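You operate a simulated robot arm through the tools that you are given. There is no shell and no other tool. Be economical: measure what you need, move in short steps, check, and stop when the job is done.

The job below is to be done with a simulated robot arm. You get a single attempt, and the scene is never put back.

Task
On the sideboard, make the scouring pad and the oil bottle change places.

Only the result counts: the job must be done as asked and must still hold three seconds after the hand-in. Knocking over, shifting, dropping, spilling or breaking anything else fails it.

Robot
A 7-joint arm with a two-finger parallel gripper, fixed in place. Base frame: the origin is at the foot of the arm, x ahead of it, y to its left, z up. Readings come in mm, rad, newtons and seconds.
Its first joint turns from -2.897 to 2.897 rad. Payload 4.4 kg.
The tool frame sits at the grasp point between the pads (the TCP): z along the fingers, y along the line on which they close. The tips reach 23 mm beyond it. Largest opening 94 mm; finger width 38, thickness 10; the body of the gripper, 54 by 96 mm, starts 39 mm behind the TCP.
Orientation is that of the tool frame in the base frame, as [roll, pitch, yaw] about the fixed x, y, z axes, in that order (R = Rz(yaw) Ry(pitch) Rx(roll)). With the fingers straight down and closing along the base's y, the tool's x points along the base's -x, its y along +y and its z along -z.

Tools
- The arm moves only by the tool step_arm. Its arguments are lists of equal length, an entry for each row: "dr": the turn, a rotation vector about the tool's x, y, z in rad, a list of three; "translation": the shift along the tool's x, y, z in mm, a list of three; "gripper": the finger opening in mm, from 0 to 94. In form: {"dr": [[wx, wy, wz], ...], "translation": [[dx, dy, dz], ...], "gripper": [gripper, ...]}. A call has 1 to 20 rows; each row shifts and turns the commanded pose from where the row before left it, along the tool's axes as they then stand. Rows are played at 5 a second. More than 50 mm and 0.15 rad between two rows, or a gripper value outside its range, and nothing of the call is played. A pose out of reach is approached as far as the arm can. The call stops where the force on the tool passes 40 N (or 10 N more than at its start, if that is more) or the arm is blocked; 0.2 s more then pass. The fingers move at their own pace (about 72 mm/s each) and stop on an object; they squeeze with about 36 N. The grip force told is the motor's: it shows also when the fingers shut on nothing. Time passes only in rows, and 0.2 s behind the last, so rows that do not move let the fingers close. The reply holds the time, the measured pose of the TCP, the force on the tool along the base axes, the opening and the grip force, in the units named above and with some noise, with the torque about the TCP (base axes, N m) and any sound that the robot's microphone picked up, and new pictures: "pictures" is both (left out), scene, wrist or none.
- Cameras (640 x 400 px; columns grow to the right, rows downward): "scene" is fixed at [403.7, 493.8, 1439.9]; the picture's right is [-0.76, -0.65, 0.00], its down [-0.32, 0.37, -0.87] and it looks along [0.57, -0.66, -0.49] (base axes); focal length 373 px, centre (320, 200). "wrist" rides on the gripper at [86, 16, -75] in the tool frame; the picture's right is [-0.18, 0.98, 0.00], its down [-0.58, -0.11, -0.81] and it looks along [-0.79, -0.15, 0.59] (tool axes); focal length 243 px, centre (320, 200). There is no depth. A picture from a camera that has moved, and an enlarged one, comes with that camera's place and axes in the base frame and with its lens. The place of the scene camera against the robot may be out by one fixed shift of up to 12 mm in any direction.
- close_up(camera, box): a new picture of the part [left, top, right, bottom] of that camera's present view, enlarged. The clock stands still meanwhile.
- close_job(): hands the job in; it is judged then, once.

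Go step by step. Nothing tells you positions but the pictures and the camera data: compare them with the known pose of the tool, close in by small moves and look again before you grip or let go. The budget is 120 turns and 200 pictures, counting those below and the enlarged ones. Unless the task says otherwise, let go and move clear before handing in, and close with one line.

The tools are called after "Emit:" as a command line: name --argument value ..., lists and objects as JSON in quotes. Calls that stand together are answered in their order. step_arm: Moves the arm, as the interface text tells. Its arguments: {"type":"object","properties":{"dr":{"type":"array","items":{"type":"array","items":{"type":"number"}}},"translation":{"type":"array","items":{"type":"array","items":{"type":"number"}}},"gripper":{"type":"array","items":{"type":"number"}},"pictures":{"type":"string","enum":["both","scene","wrist","none"]}},"required":["dr","translation","gripper"]} The other tools are called the same way: close_up (camera, box) takes an enlarged picture of a part of a camera's view; close_job () hands the job in.

At the start:

```text
clock: 0.0
eef_pos: [602.4, -264.6, 1104.2]
tcp_rot: [3.141, 0.0, -3.141]
contact_force: [-0.8, -0.5, -0.3]
ft_torque: [0.0, 0.0, 0.01]
opening: 93.8
grip_force: 0.0
```

scene: 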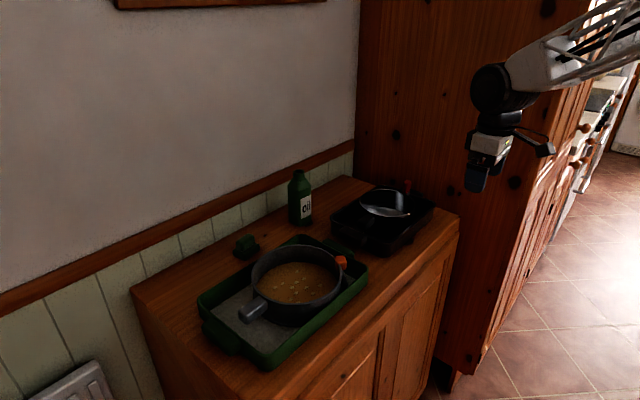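
wrist: 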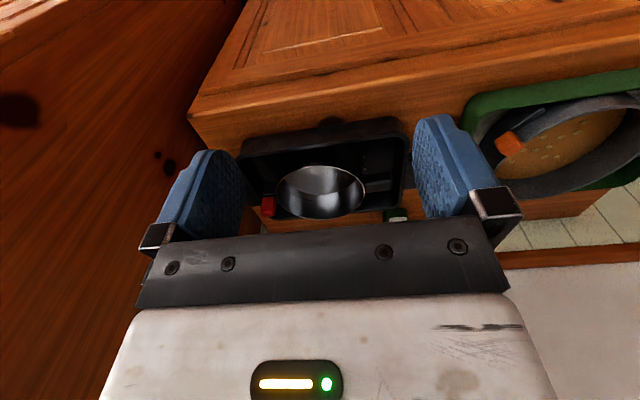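

I see a green oil bottle at the back of the sideboard, and what may be the scouring pad (small green thing) left of it. I'll enlarge the view first.

Emit:
close_up --camera "scene" --box '[220, 150, 380, 270]'

Emit:
close_up --camera "scene" --box '[120, 140, 480, 390]'

```text
3.33 times, centred on (300, 210) of scene
camera zoom: at [403.7, 493.8, 1439.9], right [-0.76, -0.65, 0.0], down [-0.32, 0.37, -0.87], along [0.57, -0.66, -0.49], focal length 1244 px, centre (387, 167)
```

zoom: 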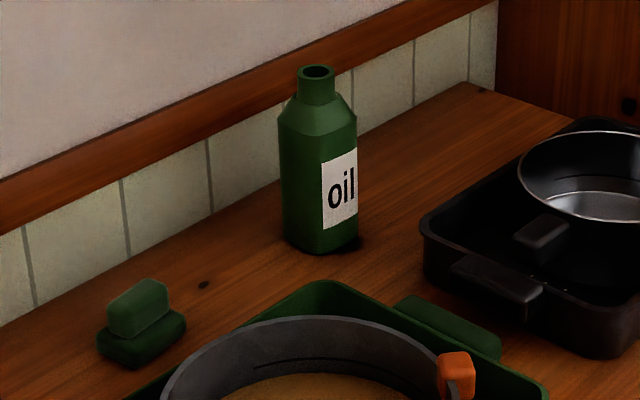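

```text
1.60 times, centred on (300, 265) of scene
camera zoom: at [403.7, 493.8, 1439.9], right [-0.76, -0.65, 0.0], down [-0.32, 0.37, -0.87], along [0.57, -0.66, -0.49], focal length 597 px, centre (352, 96)
```

zoom: 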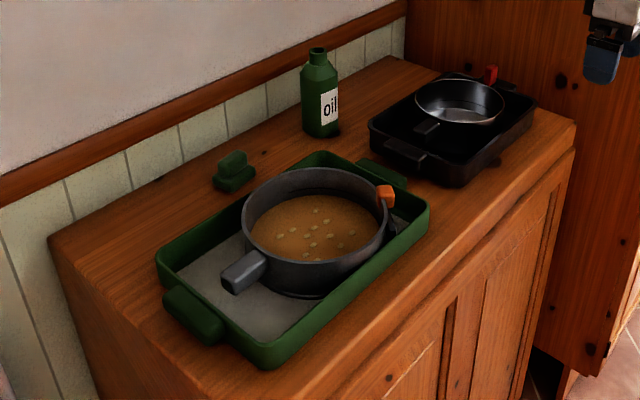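

Rough triangulation puts the sideboard top near z≈825, the bottle near (1060,-180) and the pad near (1080,15). I'll move the hand at height for a better wrist view.

Emit:
step_arm --dr '[[0, 0, 0], [0, 0, 0], [0, 0, 0], [0, 0, 0]]' --translation '[[-30, 45, 0], [-30, 45, 0], [-30, 45, 0], [-30, 45, 0]]' --gripper '[94, 94, 94, 94]'

```text
refused: row 1 steps farther than a row can; nothing moved
```

Row length must stay under 50 mm; splitting it up.

Emit:
step_arm --dr '[[0, 0, 0], [0, 0, 0], [0, 0, 0], [0, 0, 0], [0, 0, 0], [0, 0, 0]]' --translation '[[-20, 30, 0], [-20, 30, 0], [-20, 30, 0], [-20, 30, 0], [-20, 30, 0], [-20, 30, 0]]' --gripper '[94, 94, 94, 94, 94, 94]'

```text
clock: 1.4
eef_pos: [722.4, -83.4, 1103.0]
tcp_rot: [-3.142, -0.001, 3.139]
contact_force: [0.2, -0.6, -0.1]
ft_torque: [0.0, -0.02, 0.0]
opening: 94.2
grip_force: 0.1
camera wrist: at [635.2, -66.2, 1176.4], right [0.19, 0.98, 0.0], down [0.58, -0.11, 0.81], along [0.79, -0.15, -0.59], focal length 243 px, centre (320, 200)
```

scene: 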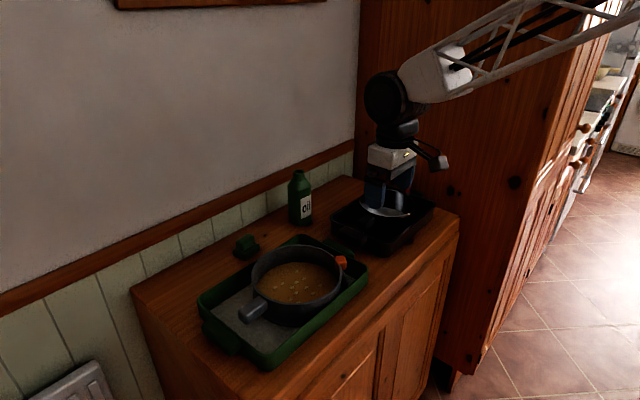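
wrist: 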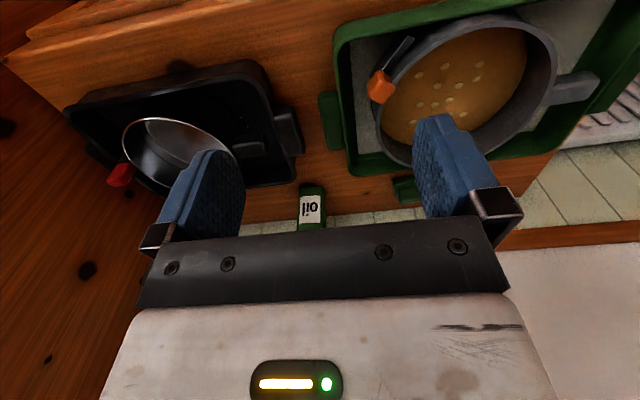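

Second triangulation: bottle ≈ (1040–1060,-165), pad ≈ (1055,33), top z≈842. They lie beyond straight-down reach, so I'll need to tilt the tool forward; I'll try turning the hand half round so the camera ends up on top.

Emit:
step_arm --dr '[[0, 0, 0.15], [0, 0, 0.15], [0, 0, 0.15], [0, 0, 0.15], [0, 0, 0.15], [0, 0, 0.15], [0, 0, 0.15], [0, 0, 0.15], [0, 0, 0.15], [0, 0, 0.15]]' --translation '[[0, 0, 0], [0, 0, 0], [0, 0, 0], [0, 0, 0], [0, 0, 0], [0, 0, 0], [0, 0, 0], [0, 0, 0], [0, 0, 0], [0, 0, 0]]' --gripper '[94, 94, 94, 94, 94, 94, 94, 94, 94, 94]' --pictures "wrist"

```text
clock: 3.6
eef_pos: [721.3, -84.4, 1104.0]
tcp_rot: [-3.141, 0.0, 1.639]
contact_force: [-0.1, 0.3, 0.0]
ft_torque: [0.01, -0.02, -0.03]
opening: 94.3
grip_force: 0.0
camera wrist: at [732.6, 4.0, 1178.1], right [0.99, -0.12, 0.0], down [-0.07, -0.59, 0.81], along [-0.09, -0.8, -0.59], focal length 243 px, centre (320, 200)
```

wrist: 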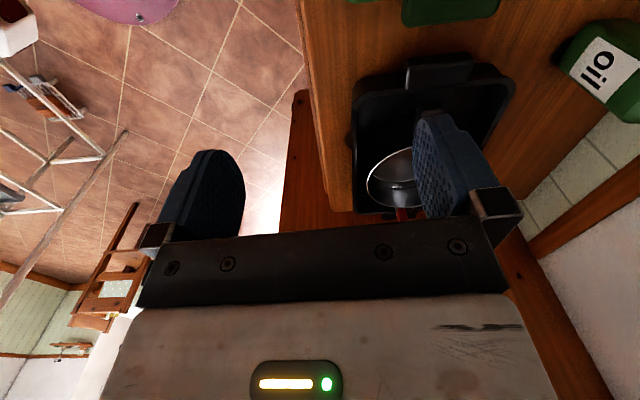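

The turn works; continuing the other half.

Emit:
step_arm --dr '[[0, 0, 0.15], [0, 0, 0.15], [0, 0, 0.15], [0, 0, 0.15], [0, 0, 0.15], [0, 0, 0.15], [0, 0, 0.15], [0, 0, 0.15], [0, 0, 0.15], [0, 0, 0.15], [0, 0, 0.14]]' --translation '[[0, 0, 0], [0, 0, 0], [0, 0, 0], [0, 0, 0], [0, 0, 0], [0, 0, 0], [0, 0, 0], [0, 0, 0], [0, 0, 0], [0, 0, 0], [0, 0, 0]]' --gripper '[94, 94, 94, 94, 94, 94, 94, 94, 94, 94, 94]' --pictures "wrist"

```text
clock: 6.0
eef_pos: [721.1, -84.7, 1102.3]
tcp_rot: [-3.137, 0.004, 0.004]
contact_force: [1.1, 0.3, -6.1]
ft_torque: [0.02, 0.08, 0.03]
opening: 94.1
grip_force: 0.1
camera wrist: at [808.7, -100.1, 1174.4], right [-0.18, -0.98, 0.0], down [-0.58, 0.1, 0.81], along [-0.8, 0.15, -0.59], focal length 243 px, centre (320, 200)
```

wrist: 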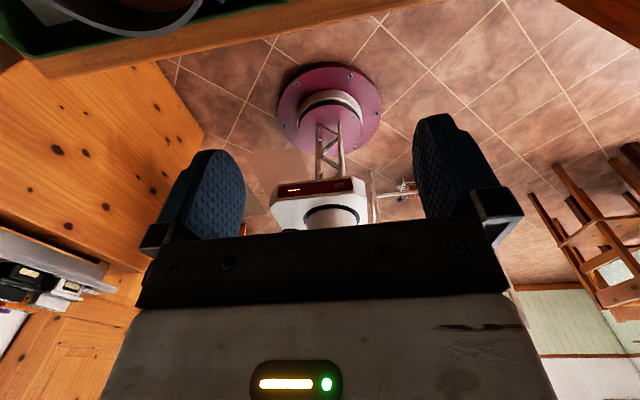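

The flip works. Now tilting the tool forward about 43°, so the camera looks straight down.

Emit:
step_arm --dr '[[0, 0.15, 0], [0, 0.15, 0], [0, 0.15, 0], [0, 0.15, 0], [0, 0.15, 0]]' --translation '[[0, 0, 0], [0, 0, 0], [0, 0, 0], [0, 0, 0], [0, 0, 0]]' --gripper '[94, 94, 94, 94, 94]'

```text
clock: 7.2
eef_pos: [722.0, -82.4, 1104.6]
tcp_rot: [-3.14, -0.75, 0.002]
contact_force: [-0.4, 0.4, 0.0]
ft_torque: [0.05, -0.02, -0.01]
opening: 94.2
grip_force: 0.1
camera wrist: at [734.4, -99.1, 1217.4], right [-0.13, -0.98, -0.13], down [-0.98, 0.11, 0.19], along [-0.18, 0.15, -0.97], focal length 243 px, centre (320, 200)
```

scene: 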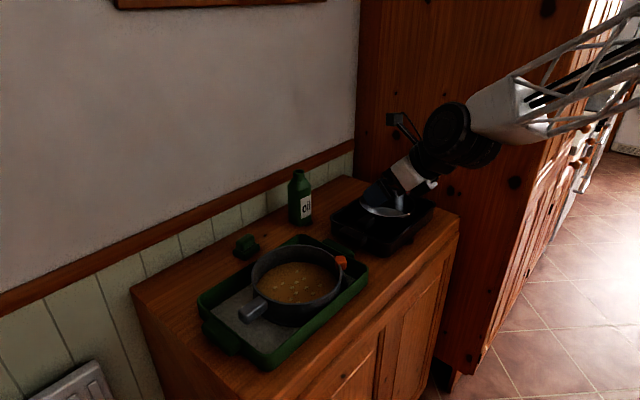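
wrist: 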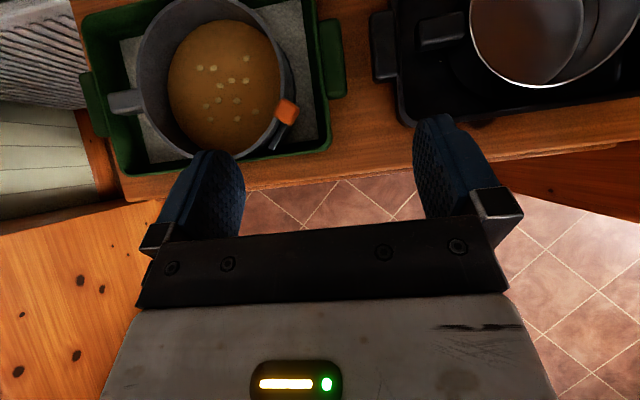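

Tilt works; now moving forward 180 mm at the same height to look down on the pad and bottle.

Emit:
step_arm --dr '[[0, 0, 0], [0, 0, 0], [0, 0, 0], [0, 0, 0]]' --translation '[[32.9, 0, 30.7], [32.9, 0, 30.7], [32.9, 0, 30.7], [32.9, 0, 30.7]]' --gripper '[94, 94, 94, 94]'

```text
clock: 8.2
eef_pos: [902.7, -86.6, 1106.3]
tcp_rot: [3.141, -0.749, 0.004]
contact_force: [-0.5, 0.5, 0.8]
ft_torque: [-0.02, 0.01, -0.01]
opening: 94.1
grip_force: 0.0
camera wrist: at [916.0, -101.2, 1218.7], right [-0.13, -0.98, -0.12], down [-0.98, 0.11, 0.19], along [-0.18, 0.15, -0.97], focal length 243 px, centre (320, 200)
```

scene: 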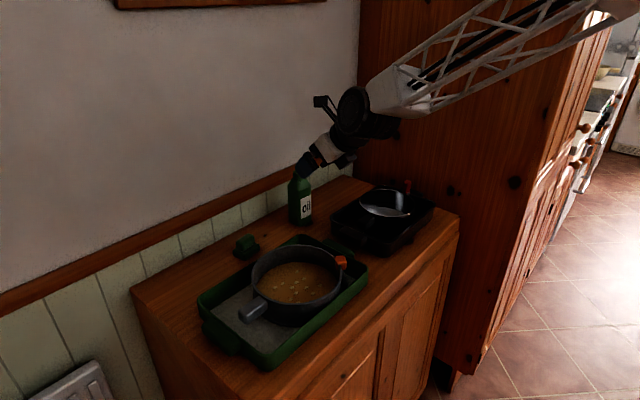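
wrist: 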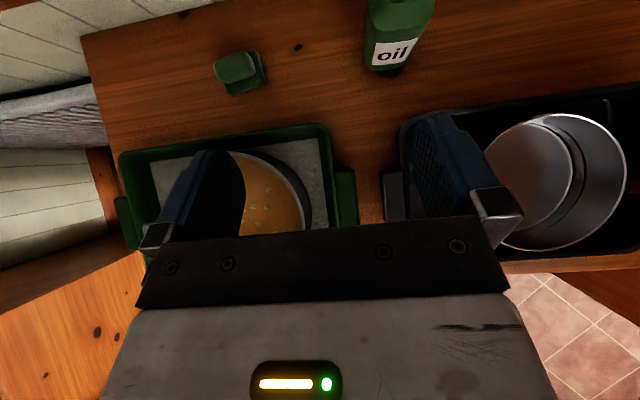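

Both objects are visible from above. I'll enlarge them.

Emit:
close_up --camera "wrist" --box '[180, 0, 340, 100]'

Emit:
close_up --camera "wrist" --box '[320, 0, 480, 100]'

```text
4.00 times, centred on (260, 50) of wrist
camera zoom: at [916.0, -101.2, 1218.7], right [-0.13, -0.98, -0.12], down [-0.98, 0.11, 0.19], along [-0.18, 0.15, -0.97], focal length 970 px, centre (560, 800)
```

zoom: 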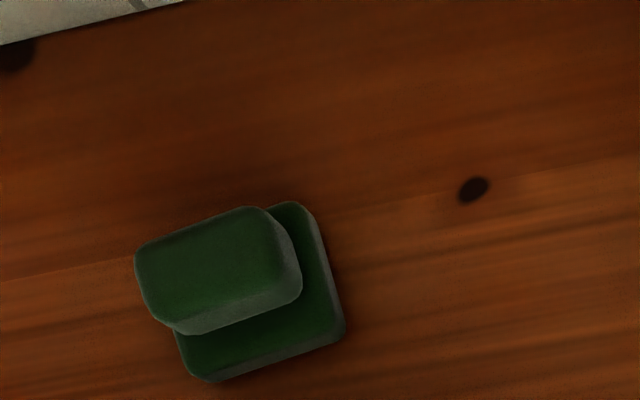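

```text
4.00 times, centred on (400, 50) of wrist
camera zoom: at [916.0, -101.2, 1218.7], right [-0.13, -0.98, -0.12], down [-0.98, 0.11, 0.19], along [-0.18, 0.15, -0.97], focal length 970 px, centre (0, 800)
```

zoom: 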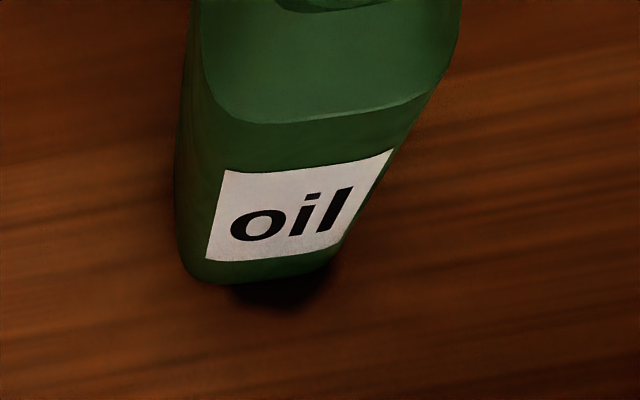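

Pad: base about 57×48 mm, centre ≈(1050,43), with a block on top; bottle: square ≈55 mm, centre ≈(1053,-160). Plan: park the pad midway (y≈-60), move the bottle to the pad's place, then the pad to the bottle's. Moving above the pad now.

Emit:
step_arm --dr '[[0, 0, 0], [0, 0, 0], [0, 0, 0], [0, 0, 0], [0, 0, 0], [0, 0, 0], [0, 0, 0], [0, 0, 0]]' --translation '[[0, -43.3, 0], [0, -43.3, 0], [0, -43.3, 0], [33, 0, 30.7], [33, 0, 30.7], [-31, 0, 33], [-31, 0, 33], [0, 0, 0]]' --gripper '[94, 94, 94, 94, 94, 94, 94, 94]'

```text
clock: 10.0
eef_pos: [984.5, -12.6, 1002.1]
tcp_rot: [-3.141, -0.75, 0.003]
contact_force: [-0.2, 0.7, -0.2]
ft_torque: [0.0, 0.02, 0.02]
opening: 93.7
grip_force: 0.1
out of reach, approached as far as the arm can: row 2, 3, 5
camera wrist: at [996.9, -29.2, 1115.0], right [-0.13, -0.98, -0.13], down [-0.98, 0.11, 0.19], along [-0.18, 0.15, -0.97], focal length 243 px, centre (320, 200)
```

scene: 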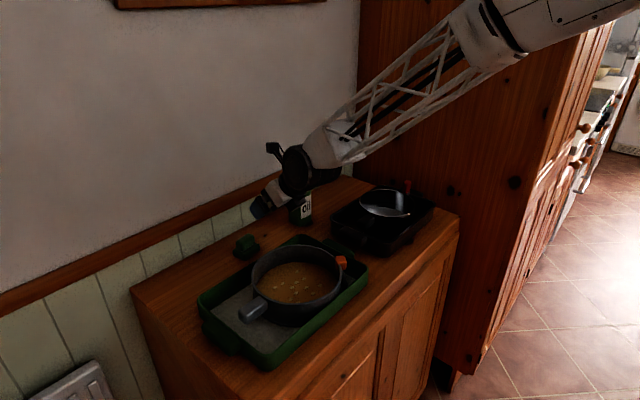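
wrist: 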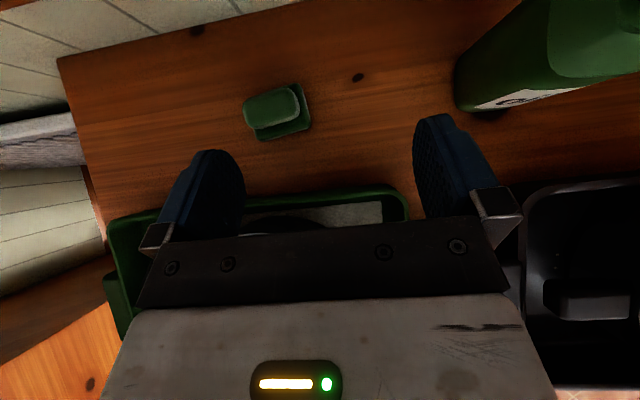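

The arm hit some limit in that pose, likely the wrist joint when going left. I'll try rotating slightly about the vertical while moving left, to see what's reachable.

Emit:
step_arm --dr '[[0, 0, 0], [0, 0, 0]]' --translation '[[0, -28, 0], [0, -28, 0]]' --gripper '[94, 94]' --pictures "none"

```text
clock: 10.6
eef_pos: [983.7, 19.0, 997.7]
tcp_rot: [-3.122, -0.799, 0.03]
contact_force: [0.1, 0.9, 0.4]
ft_torque: [0.02, 0.05, -0.05]
opening: 94.0
grip_force: 0.0
out of reach, approached as far as the arm can: row 1, 2
```

Orientation drifted, so it's a wrist joint limit. Try yawing +0.12 about the vertical.

Emit:
step_arm --dr '[[0.082, 0, -0.088], [0, 0, 0]]' --translation '[[0, 0, 0], [0, 0, 0]]' --gripper '[94, 94]' --pictures "none"

```text
clock: 11.2
eef_pos: [985.1, 31.5, 1003.4]
tcp_rot: [-3.141, -0.752, 0.122]
contact_force: [0.8, -0.3, 0.0]
ft_torque: [0.04, 0.03, -0.03]
opening: 94.0
grip_force: 0.1
```

That frees it; the commanded yaw 0.12 also suits the pad's slant. Moving over the pad and down partway.

Emit:
step_arm --dr '[[0, 0, 0], [0, 0, 0], [0, 0, 0], [0, 0, 0]]' --translation '[[23.4, -1.7, 21.8], [23.4, -1.7, 21.8], [-20.5, 0, 22], [-20.5, 0, 22]]' --gripper '[94, 94, 94, 94]'

```text
clock: 12.2
eef_pos: [1049.1, 39.7, 940.9]
tcp_rot: [-3.141, -0.75, 0.125]
contact_force: [0.0, -0.7, 0.2]
ft_torque: [0.0, 0.04, -0.01]
opening: 94.0
grip_force: 0.1
camera wrist: at [1064.3, 26.3, 1054.5], right [-0.01, -0.99, -0.13], down [-0.98, -0.01, 0.19], along [-0.19, 0.13, -0.97], focal length 243 px, centre (320, 200)
```

scene: 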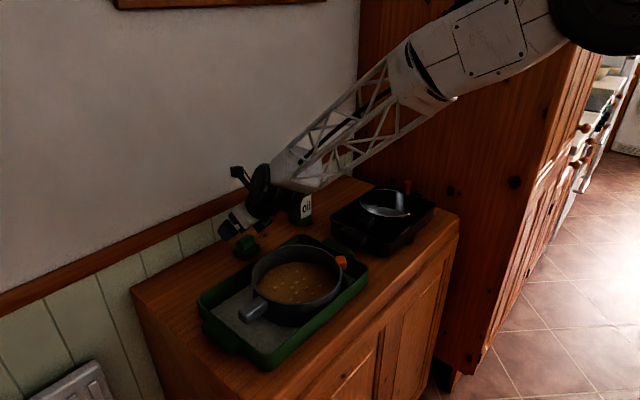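
wrist: 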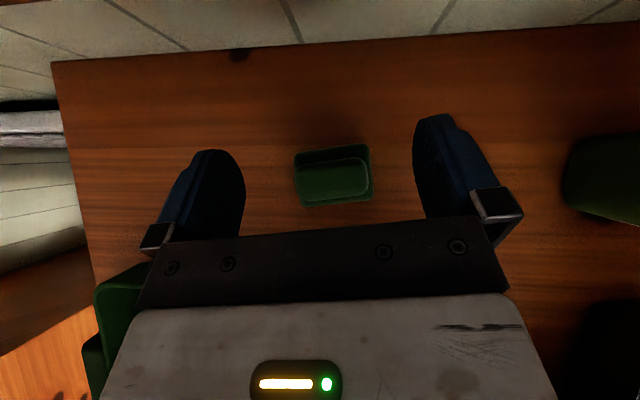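

Pad is centred between the fingers (centre ≈(1046,42)). Lowering about 55 mm.

Emit:
step_arm --dr '[[0, 0, 0], [0, 0, 0], [0, 0, 0]]' --translation '[[-13, 0, 13.9], [-13, 0, 13.9], [-13, 0, 12.5]]' --gripper '[94, 94, 94]'

Emit:
close_up --camera "scene" --box '[200, 200, 320, 275]'

```text
clock: 13.0
eef_pos: [1046.5, 38.9, 883.1]
tcp_rot: [3.14, -0.751, 0.123]
contact_force: [-0.1, 0.0, 0.0]
ft_torque: [0.0, 0.03, 0.01]
opening: 94.0
grip_force: 0.1
camera wrist: at [1061.5, 25.5, 996.8], right [-0.01, -0.99, -0.13], down [-0.98, -0.01, 0.19], along [-0.19, 0.13, -0.97], focal length 243 px, centre (320, 200)
```

scene: 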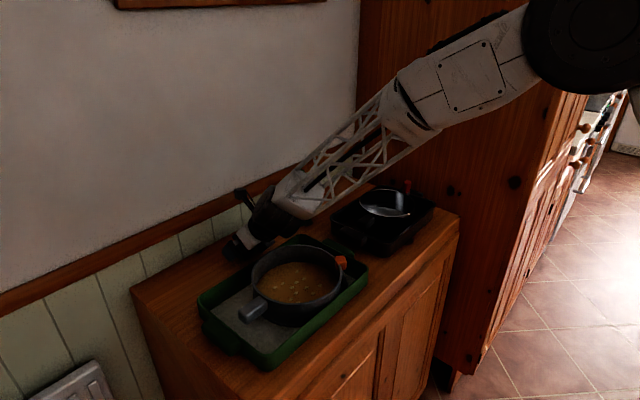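
wrist: 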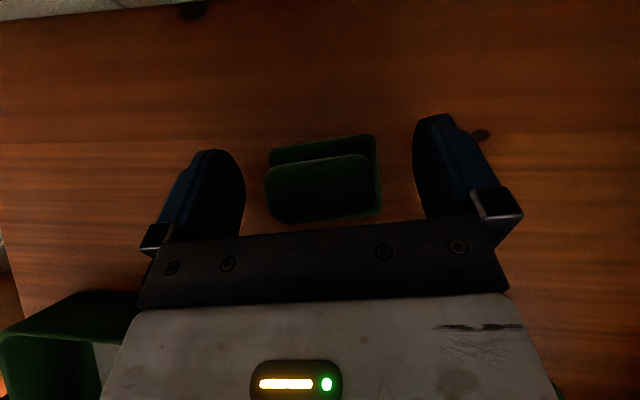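

```text
5.33 times, centred on (260, 238) of scene
camera zoom: at [403.7, 493.8, 1439.9], right [-0.76, -0.65, 0.0], down [-0.32, 0.37, -0.87], along [0.57, -0.66, -0.49], focal length 1991 px, centre (640, 0)
```

zoom: 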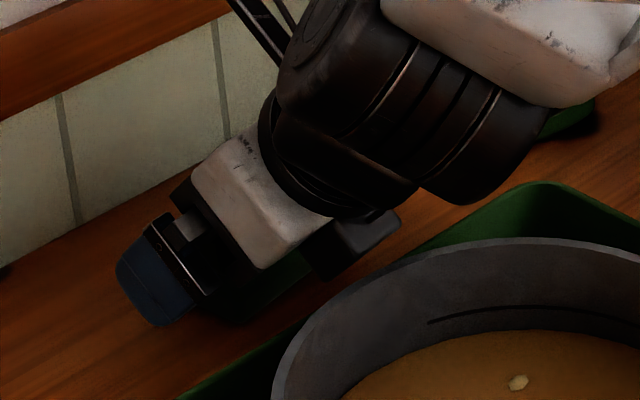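

The block sits between the fingers with clearance. A small correction (2 mm left, 4 mm down), then close.

Emit:
step_arm --dr '[[0, 0, 0], [0, 0, 0], [0, 0, 0], [0, 0, 0], [0, 0, 0]]' --translation '[[-2.7, -2, 2.9], [0, 0, 0], [0, 0, 0], [0, 0, 0], [0, 0, 0]]' --gripper '[94, 60, 40, 30, 30]' --pictures "wrist"

```text
clock: 14.2
eef_pos: [1045.8, 44.0, 880.9]
tcp_rot: [3.14, -0.75, 0.123]
contact_force: [0.1, 0.0, 1.1]
ft_torque: [-0.01, 0.01, 0.0]
opening: 58.9
grip_force: 35.9
camera wrist: at [1061.6, 28.9, 993.3], right [-0.01, -0.99, -0.13], down [-0.98, -0.01, 0.19], along [-0.19, 0.13, -0.97], focal length 243 px, centre (320, 200)
```

wrist: 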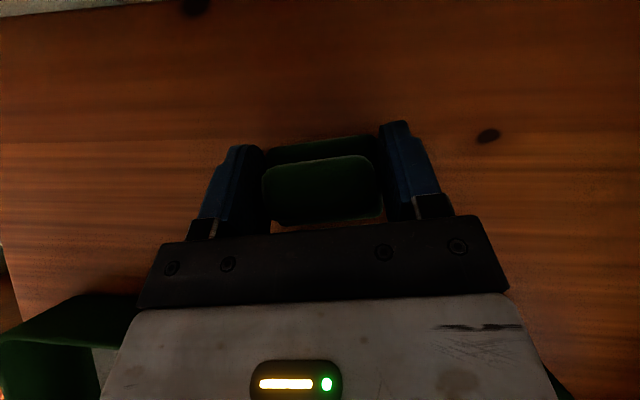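

Gripped at 59 mm (the pad's base). Lift 40 mm and carry right to y≈-60.

Emit:
step_arm --dr '[[0, 0, 0], [0, 0, 0], [0, 0, 0], [0, 0, 0], [0, 0, 0], [0, 0, 0]]' --translation '[[13.6, 0, -14.6], [13.6, 0, -14.6], [-2, 34, -1.9], [-2, 34, -1.9], [-2, 33.7, -1.9], [0, 0, 0]]' --gripper '[30, 30, 30, 30, 30, 30]'

```text
clock: 15.6
eef_pos: [1049.7, -56.3, 923.5]
tcp_rot: [-3.141, -0.748, 0.121]
contact_force: [-0.1, 0.9, 0.0]
ft_torque: [0.01, 0.0, -0.04]
opening: 59.2
grip_force: 35.9
camera wrist: at [1064.9, -70.5, 1035.9], right [-0.01, -0.99, -0.13], down [-0.98, -0.01, 0.19], along [-0.19, 0.13, -0.97], focal length 243 px, centre (320, 200)
```

scene: 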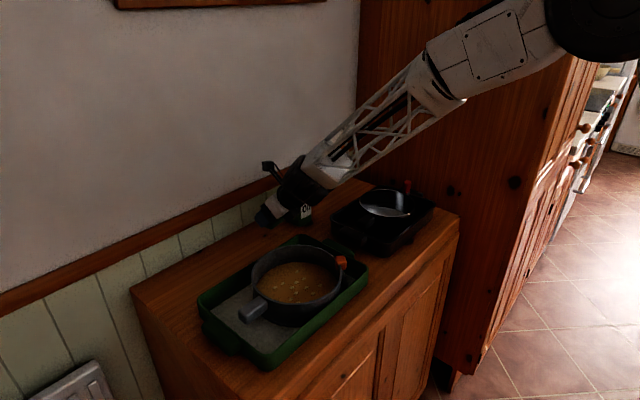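
wrist: 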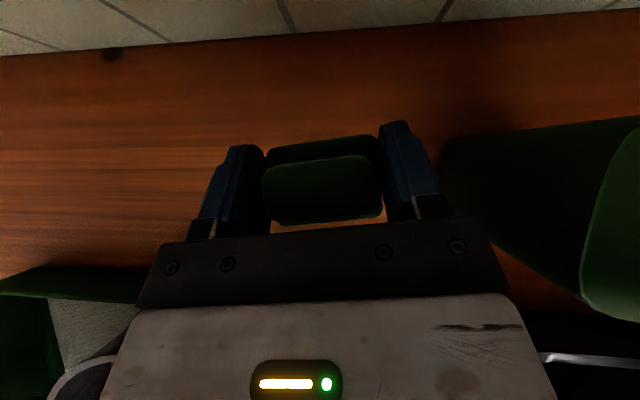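

Gap to the bottle is fine. Lower 40 mm, release partially, and look.

Emit:
step_arm --dr '[[0, 0, 0], [0, 0, 0], [0, 0, 0], [0, 0, 0], [0, 0, 0], [0, 0, 0]]' --translation '[[-9, 0, 9.7], [-9, 0, 9.7], [-9, 0, 9.7], [0, 0, 0], [0, 0, 0], [0, 0, 0]]' --gripper '[30, 30, 30, 30, 72, 72]' --pictures "wrist"

```text
clock: 17.0
eef_pos: [1050.6, -56.5, 883.1]
tcp_rot: [-3.141, -0.75, 0.121]
contact_force: [-0.1, -0.3, 0.3]
ft_torque: [0.04, -0.02, -0.01]
opening: 72.2
grip_force: 0.0
camera wrist: at [1065.7, -70.6, 995.2], right [-0.01, -0.99, -0.13], down [-0.98, -0.01, 0.19], along [-0.19, 0.13, -0.97], focal length 243 px, centre (320, 200)
```

wrist: 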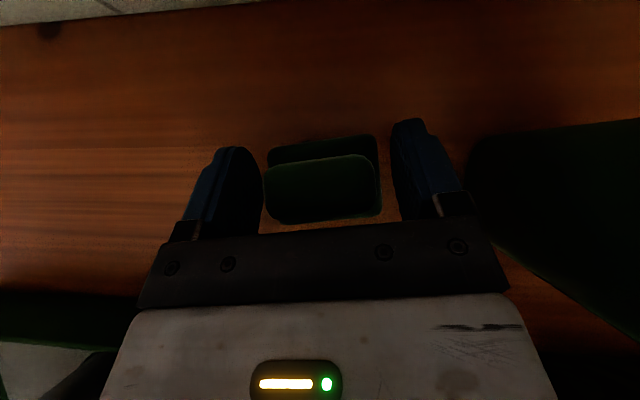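

Pad parked at ≈(1050,-58). Retreat back-and-up, then rise to look at the bottle.

Emit:
step_arm --dr '[[0, 0, 0], [0, 0, 0], [0, 0, 0], [0, 0, 0], [0, 0, 0], [0, 0, 0], [0, 0, 0], [0, 0, 0]]' --translation '[[0, 0, -40], [0, 0, -40], [0, 0, -40], [33, 0, -35], [33, 0, -35], [6, 40, -5], [6, 40, -5], [6, 20, -5]]' --gripper '[72, 72, 72, 94, 94, 94, 94, 94]'

```text
clock: 18.8
eef_pos: [987.5, -165.0, 1095.8]
tcp_rot: [3.141, -0.75, 0.121]
contact_force: [-0.7, -0.5, -0.1]
ft_torque: [0.0, 0.03, -0.02]
opening: 94.1
grip_force: 0.0
camera wrist: at [1001.8, -179.6, 1206.8], right [-0.01, -0.99, -0.13], down [-0.98, -0.01, 0.19], along [-0.19, 0.13, -0.97], focal length 243 px, centre (320, 200)
```

scene: 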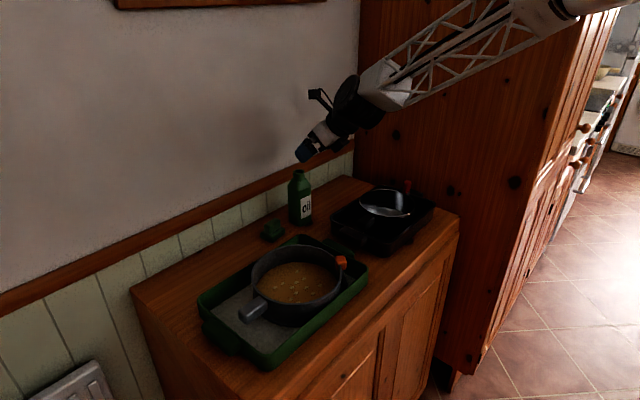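
wrist: 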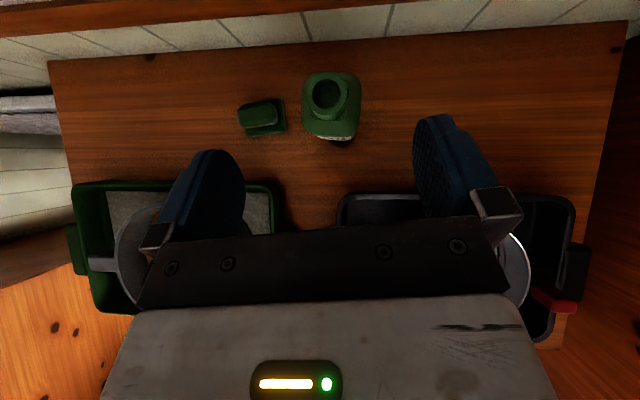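

Emit:
close_up --camera "wrist" --box '[220, 50, 380, 150]'

Emit:
close_up --camera "scene" --box '[240, 155, 336, 250]'

```text
4.00 times, centred on (300, 100) of wrist
camera zoom: at [1001.8, -179.6, 1206.8], right [-0.01, -0.99, -0.13], down [-0.98, -0.01, 0.19], along [-0.19, 0.13, -0.97], focal length 970 px, centre (400, 600)
```

zoom: 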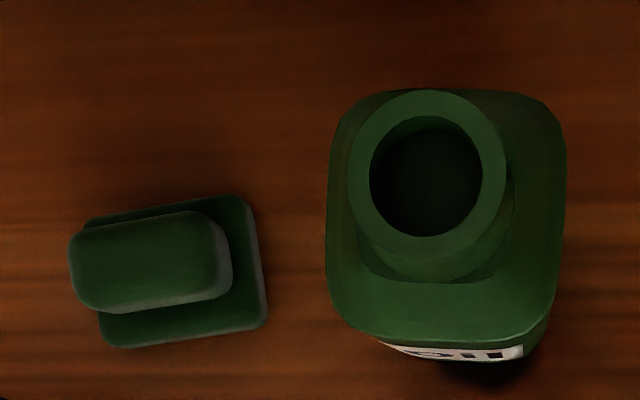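

```text
4.21 times, centred on (288, 202) of scene
camera zoom: at [403.7, 493.8, 1439.9], right [-0.76, -0.65, 0.0], down [-0.32, 0.37, -0.87], along [0.57, -0.66, -0.49], focal length 1572 px, centre (455, 190)
```

zoom: 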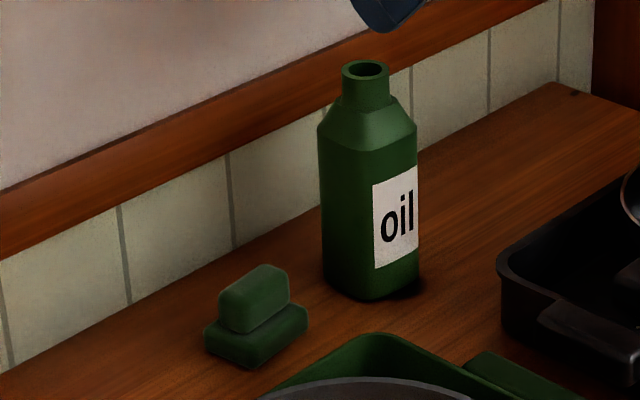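

Open-necked bottle: top z≈1013, 55 mm square body to z≈957, centre ≈(1049,-160). I'll grip the body with the tool at 60° tilt at z≈945. First: yaw to 0, tilt more, back off and descend in front of it.

Emit:
step_arm --dr '[[-0.082, 0, 0.088], [0, 0.15, 0], [0, 0.15, 0], [0, 0, 0], [0, 0, 0], [0, 0, 0], [0, 0, 0]]' --translation '[[0, 0, 0], [0, 0, 0], [0, 0, 0], [-24.9, 0, -43], [-43, 0, 24.9], [-43, 0, 24.9], [-43, 0, 24.9]]' --gripper '[94, 94, 94, 94, 94, 94, 94]'

```text
clock: 20.4
eef_pos: [935.1, -165.1, 944.4]
tcp_rot: [3.139, -1.052, 0.002]
contact_force: [-0.2, 0.6, 1.0]
ft_torque: [0.01, 0.06, 0.0]
opening: 94.3
grip_force: 0.1
camera wrist: at [913.7, -180.2, 1054.3], right [-0.09, -0.98, -0.16], down [-0.99, 0.11, -0.1], along [0.12, 0.15, -0.98], focal length 243 px, centre (320, 200)
```

scene: 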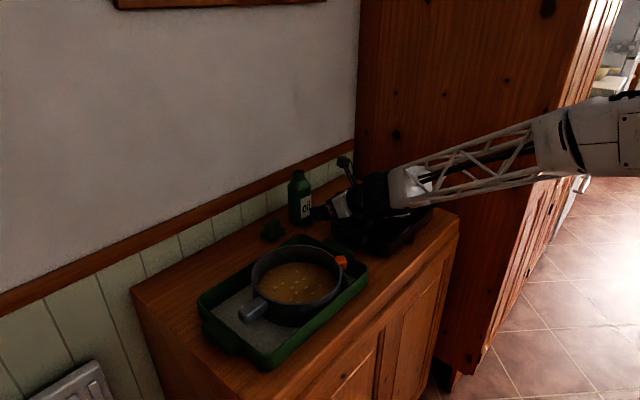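
wrist: 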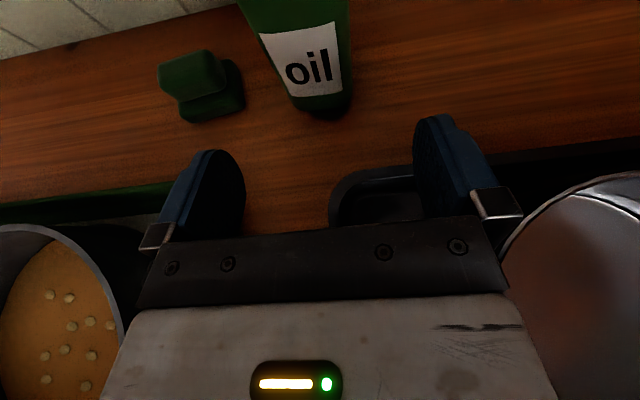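

Aligning 7 mm left and going forward 70 mm, then checking.

Emit:
step_arm --dr '[[0, 0, 0], [0, 0, 0], [0, 0, 0]]' --translation '[[0, -7, 0], [17.4, 0, 30.3], [17.4, 0, 30.3]]' --gripper '[94, 94, 94]'

Emit:
close_up --camera "scene" --box '[240, 155, 400, 255]'

```text
clock: 21.2
eef_pos: [1006.5, -161.9, 944.4]
tcp_rot: [3.138, -1.05, 0.003]
contact_force: [-0.6, -0.6, -0.2]
ft_torque: [0.01, 0.03, 0.01]
opening: 93.9
grip_force: 0.2
camera wrist: at [984.7, -177.1, 1054.7], right [-0.09, -0.98, -0.16], down [-0.99, 0.11, -0.1], along [0.12, 0.15, -0.98], focal length 243 px, centre (320, 200)
```

scene: 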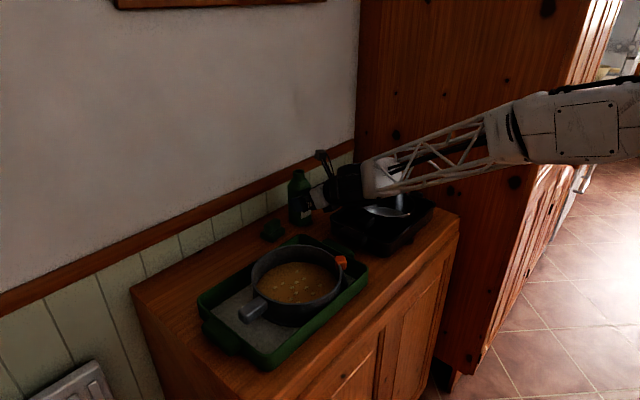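
wrist: 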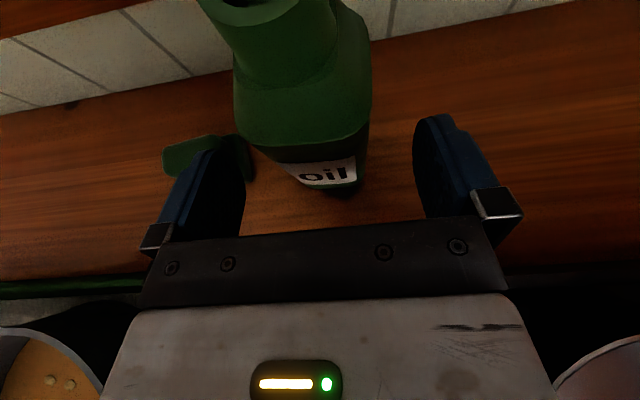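

```text
4.00 times, centred on (320, 205) of scene
camera zoom: at [403.7, 493.8, 1439.9], right [-0.76, -0.65, 0.0], down [-0.32, 0.37, -0.87], along [0.57, -0.66, -0.49], focal length 1493 px, centre (320, 180)
```

zoom: 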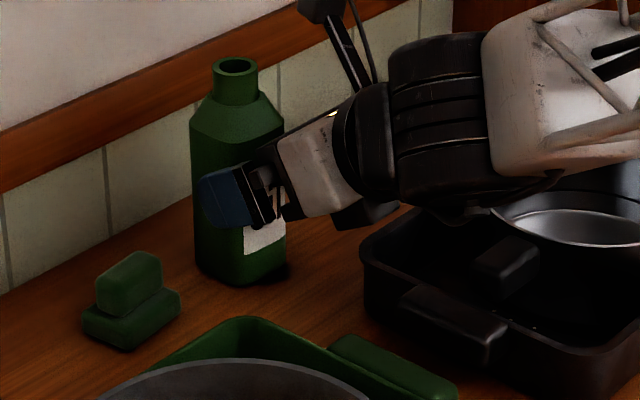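

Bottle centre y≈-157; I'm at ≈-160. Shift 3 mm left, forward 43 mm to straddle it.

Emit:
step_arm --dr '[[0, 0, 0], [0, 0, 0], [0, 0, 0]]' --translation '[[0, -3, 0], [10.7, 0, 18.6], [10.7, 0, 18.6]]' --gripper '[94, 94, 94]'

Emit:
close_up --camera "scene" --box '[240, 155, 400, 255]'

```text
clock: 22.0
eef_pos: [1048.6, -155.9, 941.9]
tcp_rot: [3.141, -1.048, 0.004]
contact_force: [0.1, -0.5, 0.3]
ft_torque: [0.0, -0.01, 0.0]
opening: 94.0
grip_force: 0.1
camera wrist: at [1027.4, -171.2, 1053.1], right [-0.09, -0.98, -0.16], down [-0.99, 0.11, -0.1], along [0.12, 0.15, -0.98], focal length 243 px, centre (320, 200)
```

scene: 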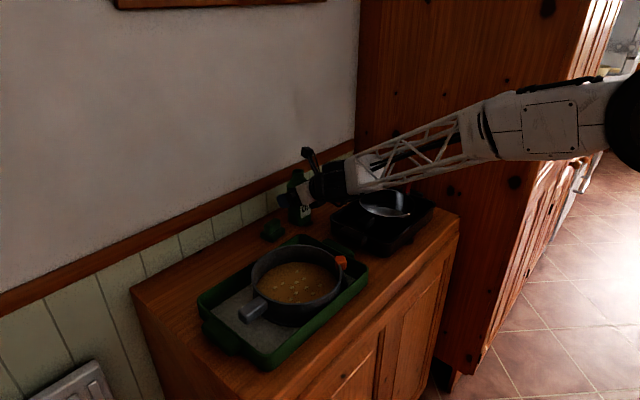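
wrist: 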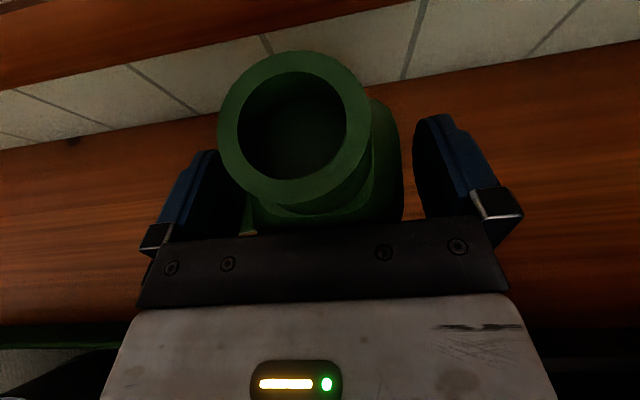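

```text
4.00 times, centred on (320, 205) of scene
camera zoom: at [403.7, 493.8, 1439.9], right [-0.76, -0.65, 0.0], down [-0.32, 0.37, -0.87], along [0.57, -0.66, -0.49], focal length 1493 px, centre (320, 180)
```

zoom: 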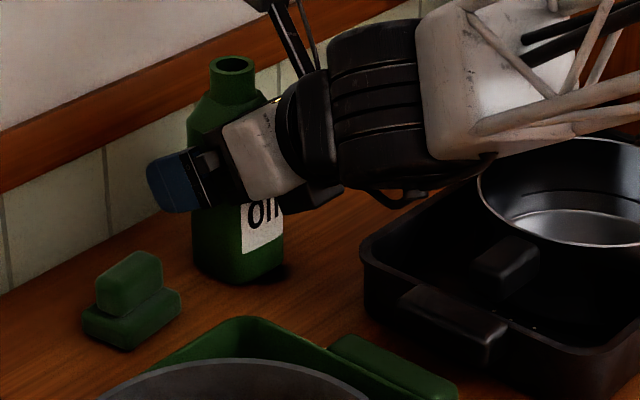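

Fingers straddle the body. Closing.

Emit:
step_arm --dr '[[0, 0, 0], [0, 0, 0], [0, 0, 0], [0, 0, 0], [0, 0, 0], [0, 0, 0]]' --translation '[[0, 1.5, 0], [0, 0, 0], [0, 0, 0], [0, 0, 0], [0, 0, 0], [0, 0, 0]]' --gripper '[80, 66, 60, 50, 40, 40]'

```text
clock: 23.4
eef_pos: [1048.3, -157.6, 941.2]
tcp_rot: [-3.141, -1.049, 0.002]
contact_force: [1.0, -0.2, 1.0]
ft_torque: [0.07, -0.15, 0.0]
opening: 55.6
grip_force: 36.1
camera wrist: at [1027.3, -173.1, 1053.2], right [-0.09, -0.98, -0.16], down [-0.99, 0.11, -0.1], along [0.12, 0.15, -0.98], focal length 243 px, centre (320, 200)
```

scene: 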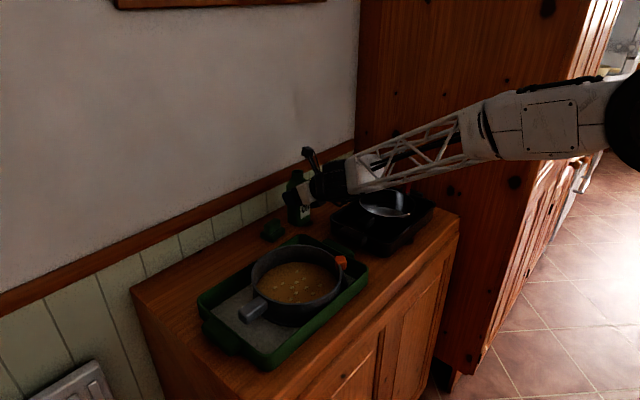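
wrist: 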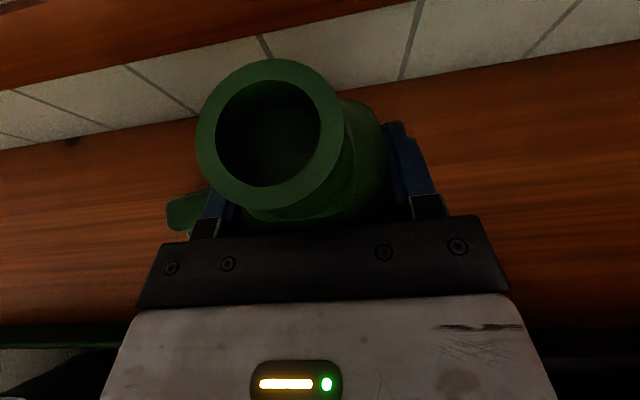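

Firm grip at 55.6 mm (bottle nudged ~2.5 mm left; its original centre y≈-160). Lifting gently 80 mm.

Emit:
step_arm --dr '[[0, 0, 0], [0, 0, 0], [0, 0, 0], [0, 0, 0], [0, 0, 0]]' --translation '[[8.7, 0, -5], [17.3, 0, -10], [21.7, 0, -12.5], [21.7, 0, -12.5], [0, 0, 0]]' --gripper '[40, 40, 40, 40, 40]'

```text
clock: 24.6
eef_pos: [1048.3, -156.7, 1020.8]
tcp_rot: [-3.141, -1.049, 0.002]
contact_force: [0.4, -0.7, -3.5]
ft_torque: [0.01, 0.0, -0.02]
opening: 55.7
grip_force: 36.2
camera wrist: at [1026.6, -172.7, 1132.2], right [-0.09, -0.98, -0.16], down [-0.99, 0.11, -0.1], along [0.12, 0.15, -0.98], focal length 243 px, centre (320, 200)
```

scene: 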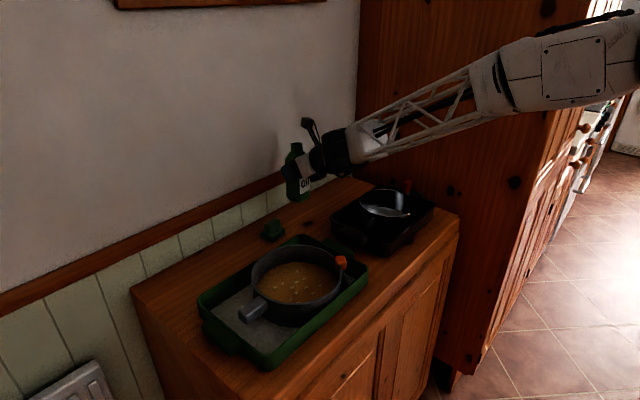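
wrist: 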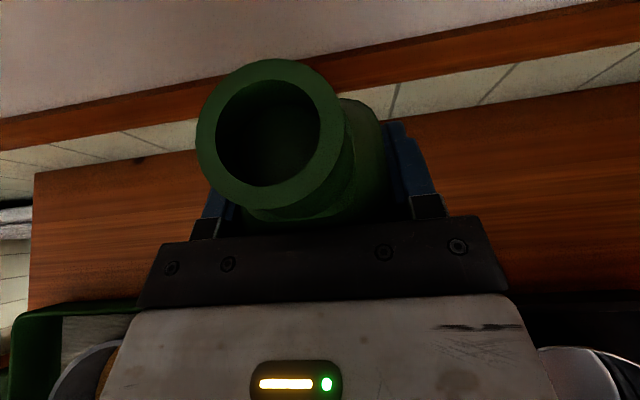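

Held upright, weight ≈3.5 N. Yaw +0.12 and carry 200 mm left above the pad.

Emit:
step_arm --dr '[[0.052, 0, -0.03], [0.052, 0, -0.03], [0, 0, 0], [0, 0, 0], [0, 0, 0], [0, 0, 0], [0, 0, 0], [0, 0, 0], [0, 0, 0]]' --translation '[[0, 0, 0], [0, 0, 0], [2.0, -33.1, 3.5], [2.0, -33.1, 3.5], [2.0, -33.1, 3.5], [2.0, -33.1, 3.5], [2.0, -33.1, 3.5], [2.0, -33.1, 3.5], [0, 0, 0]]' --gripper '[40, 40, 40, 40, 40, 40, 40, 40, 40]'

```text
clock: 26.6
eef_pos: [1049.1, 43.5, 1020.5]
tcp_rot: [-3.141, -1.047, 0.123]
contact_force: [0.8, 0.3, -3.1]
ft_torque: [0.0, 0.0, 0.0]
opening: 55.9
grip_force: 36.5
camera wrist: at [1029.9, 24.9, 1131.1], right [0.03, -0.99, -0.16], down [-0.99, -0.01, -0.1], along [0.1, 0.16, -0.98], focal length 243 px, centre (320, 200)
```

scene: 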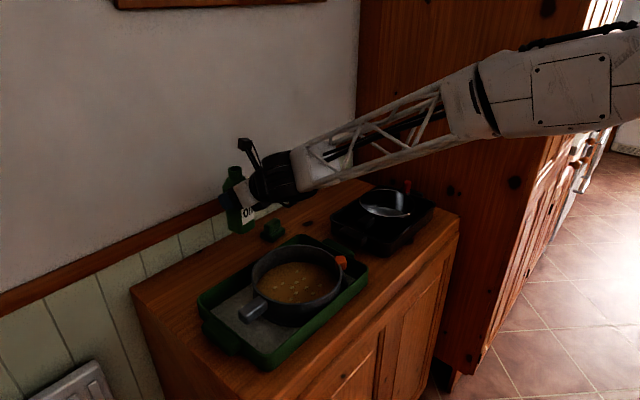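
wrist: 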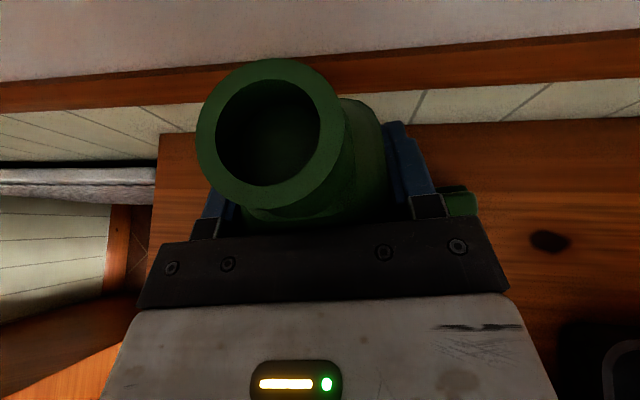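

Over the pad's old place. Lowering 75 mm.

Emit:
step_arm --dr '[[0, 0, 0], [0, 0, 0], [0, 0, 0], [0, 0, 0]]' --translation '[[-26.5, 0, 14], [-21.7, 0, 12.5], [-17.3, 0, 10], [0, 0, 0]]' --gripper '[40, 40, 40, 40]'

Emit:
close_up --camera "scene" --box '[180, 155, 340, 255]'

```text
clock: 27.6
eef_pos: [1047.0, 42.0, 944.8]
tcp_rot: [3.139, -1.049, 0.122]
contact_force: [-0.2, -0.2, -2.8]
ft_torque: [0.0, -0.01, 0.02]
opening: 55.9
grip_force: 36.0
camera wrist: at [1028.7, 24.1, 1056.2], right [0.03, -0.99, -0.16], down [-0.99, -0.01, -0.1], along [0.1, 0.16, -0.98], focal length 243 px, centre (320, 200)
```

scene: 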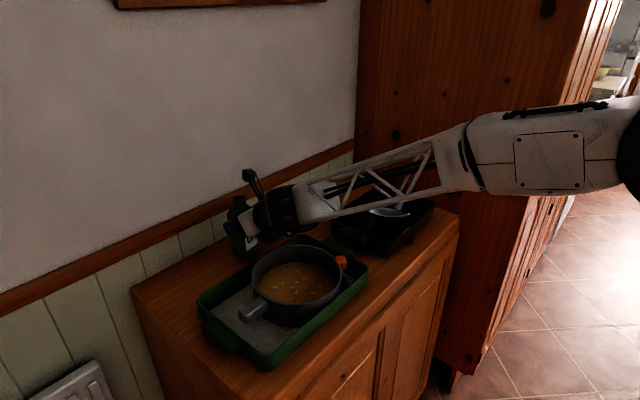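
wrist: 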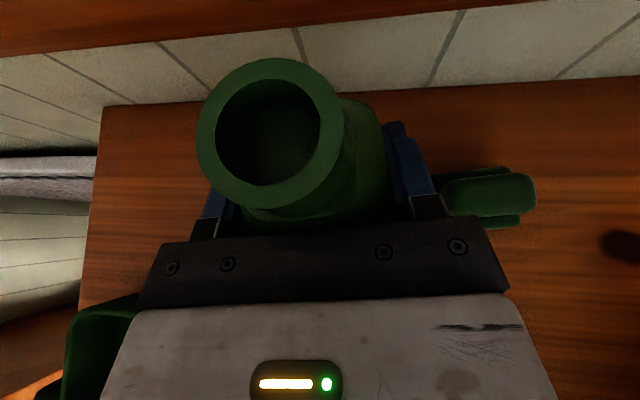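

```text
4.00 times, centred on (260, 205) of scene
camera zoom: at [403.7, 493.8, 1439.9], right [-0.76, -0.65, 0.0], down [-0.32, 0.37, -0.87], along [0.57, -0.66, -0.49], focal length 1493 px, centre (560, 180)
```

zoom: 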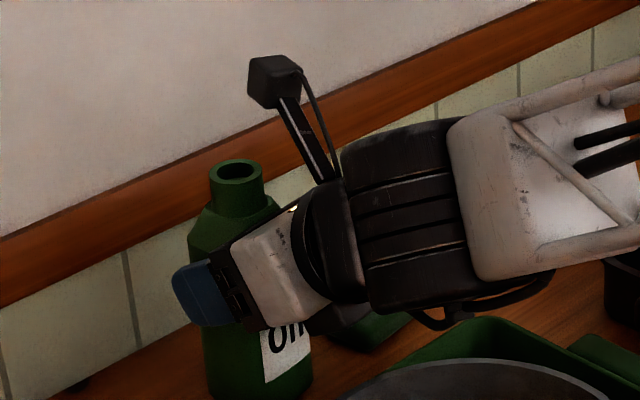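

Just above the surface. Lowering in small steps, watching the force.

Emit:
step_arm --dr '[[0, 0, 0], [0, 0, 0], [0, 0, 0]]' --translation '[[-1.3, 0, 0.75], [-1.3, 0, 0.75], [0, 0, 0]]' --gripper '[40, 40, 40]' --pictures "none"

```text
clock: 28.4
eef_pos: [1047.7, 42.8, 942.8]
tcp_rot: [3.141, -1.048, 0.121]
contact_force: [0.6, -0.6, -3.1]
ft_torque: [-0.04, -0.01, 0.0]
opening: 56.0
grip_force: 35.6
```

Emit:
step_arm --dr '[[0, 0, 0], [0, 0, 0], [0, 0, 0]]' --translation '[[-0.9, 0, 0.5], [-0.9, 0, 0.5], [0, 0, 0]]' --gripper '[40, 40, 40]' --pictures "none"

```text
clock: 29.2
eef_pos: [1048.2, 41.8, 942.0]
tcp_rot: [-3.14, -1.052, 0.122]
contact_force: [-2.6, -4.0, 10.6]
ft_torque: [-0.28, 0.59, 0.09]
opening: 55.9
grip_force: 36.0
```

Contact with the surface. Releasing slowly.

Emit:
step_arm --dr '[[0, 0, 0], [0, 0, 0], [0, 0, 0], [0, 0, 0], [0, 0, 0]]' --translation '[[0.4, 0, -0.2], [0, 0, 0], [0, 0, 0], [0, 0, 0], [0, 0, 0]]' --gripper '[56, 60, 68, 76, 84]'

```text
clock: 30.4
eef_pos: [1047.9, 43.1, 941.8]
tcp_rot: [3.142, -1.049, 0.122]
contact_force: [-0.2, 0.5, 0.2]
ft_torque: [0.01, 0.01, 0.04]
opening: 84.2
grip_force: 0.0
camera wrist: at [1028.5, 24.5, 1053.0], right [0.03, -0.99, -0.16], down [-0.99, -0.01, -0.1], along [0.1, 0.16, -0.98], focal length 243 px, centre (320, 200)
```

scene: 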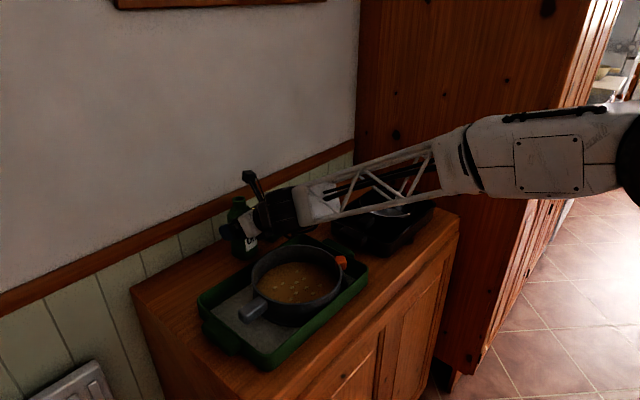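
wrist: 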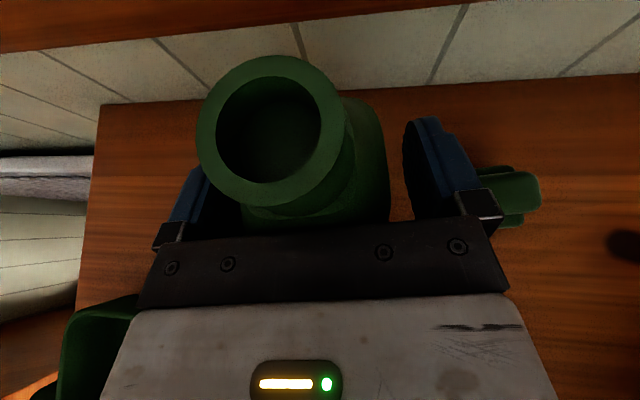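

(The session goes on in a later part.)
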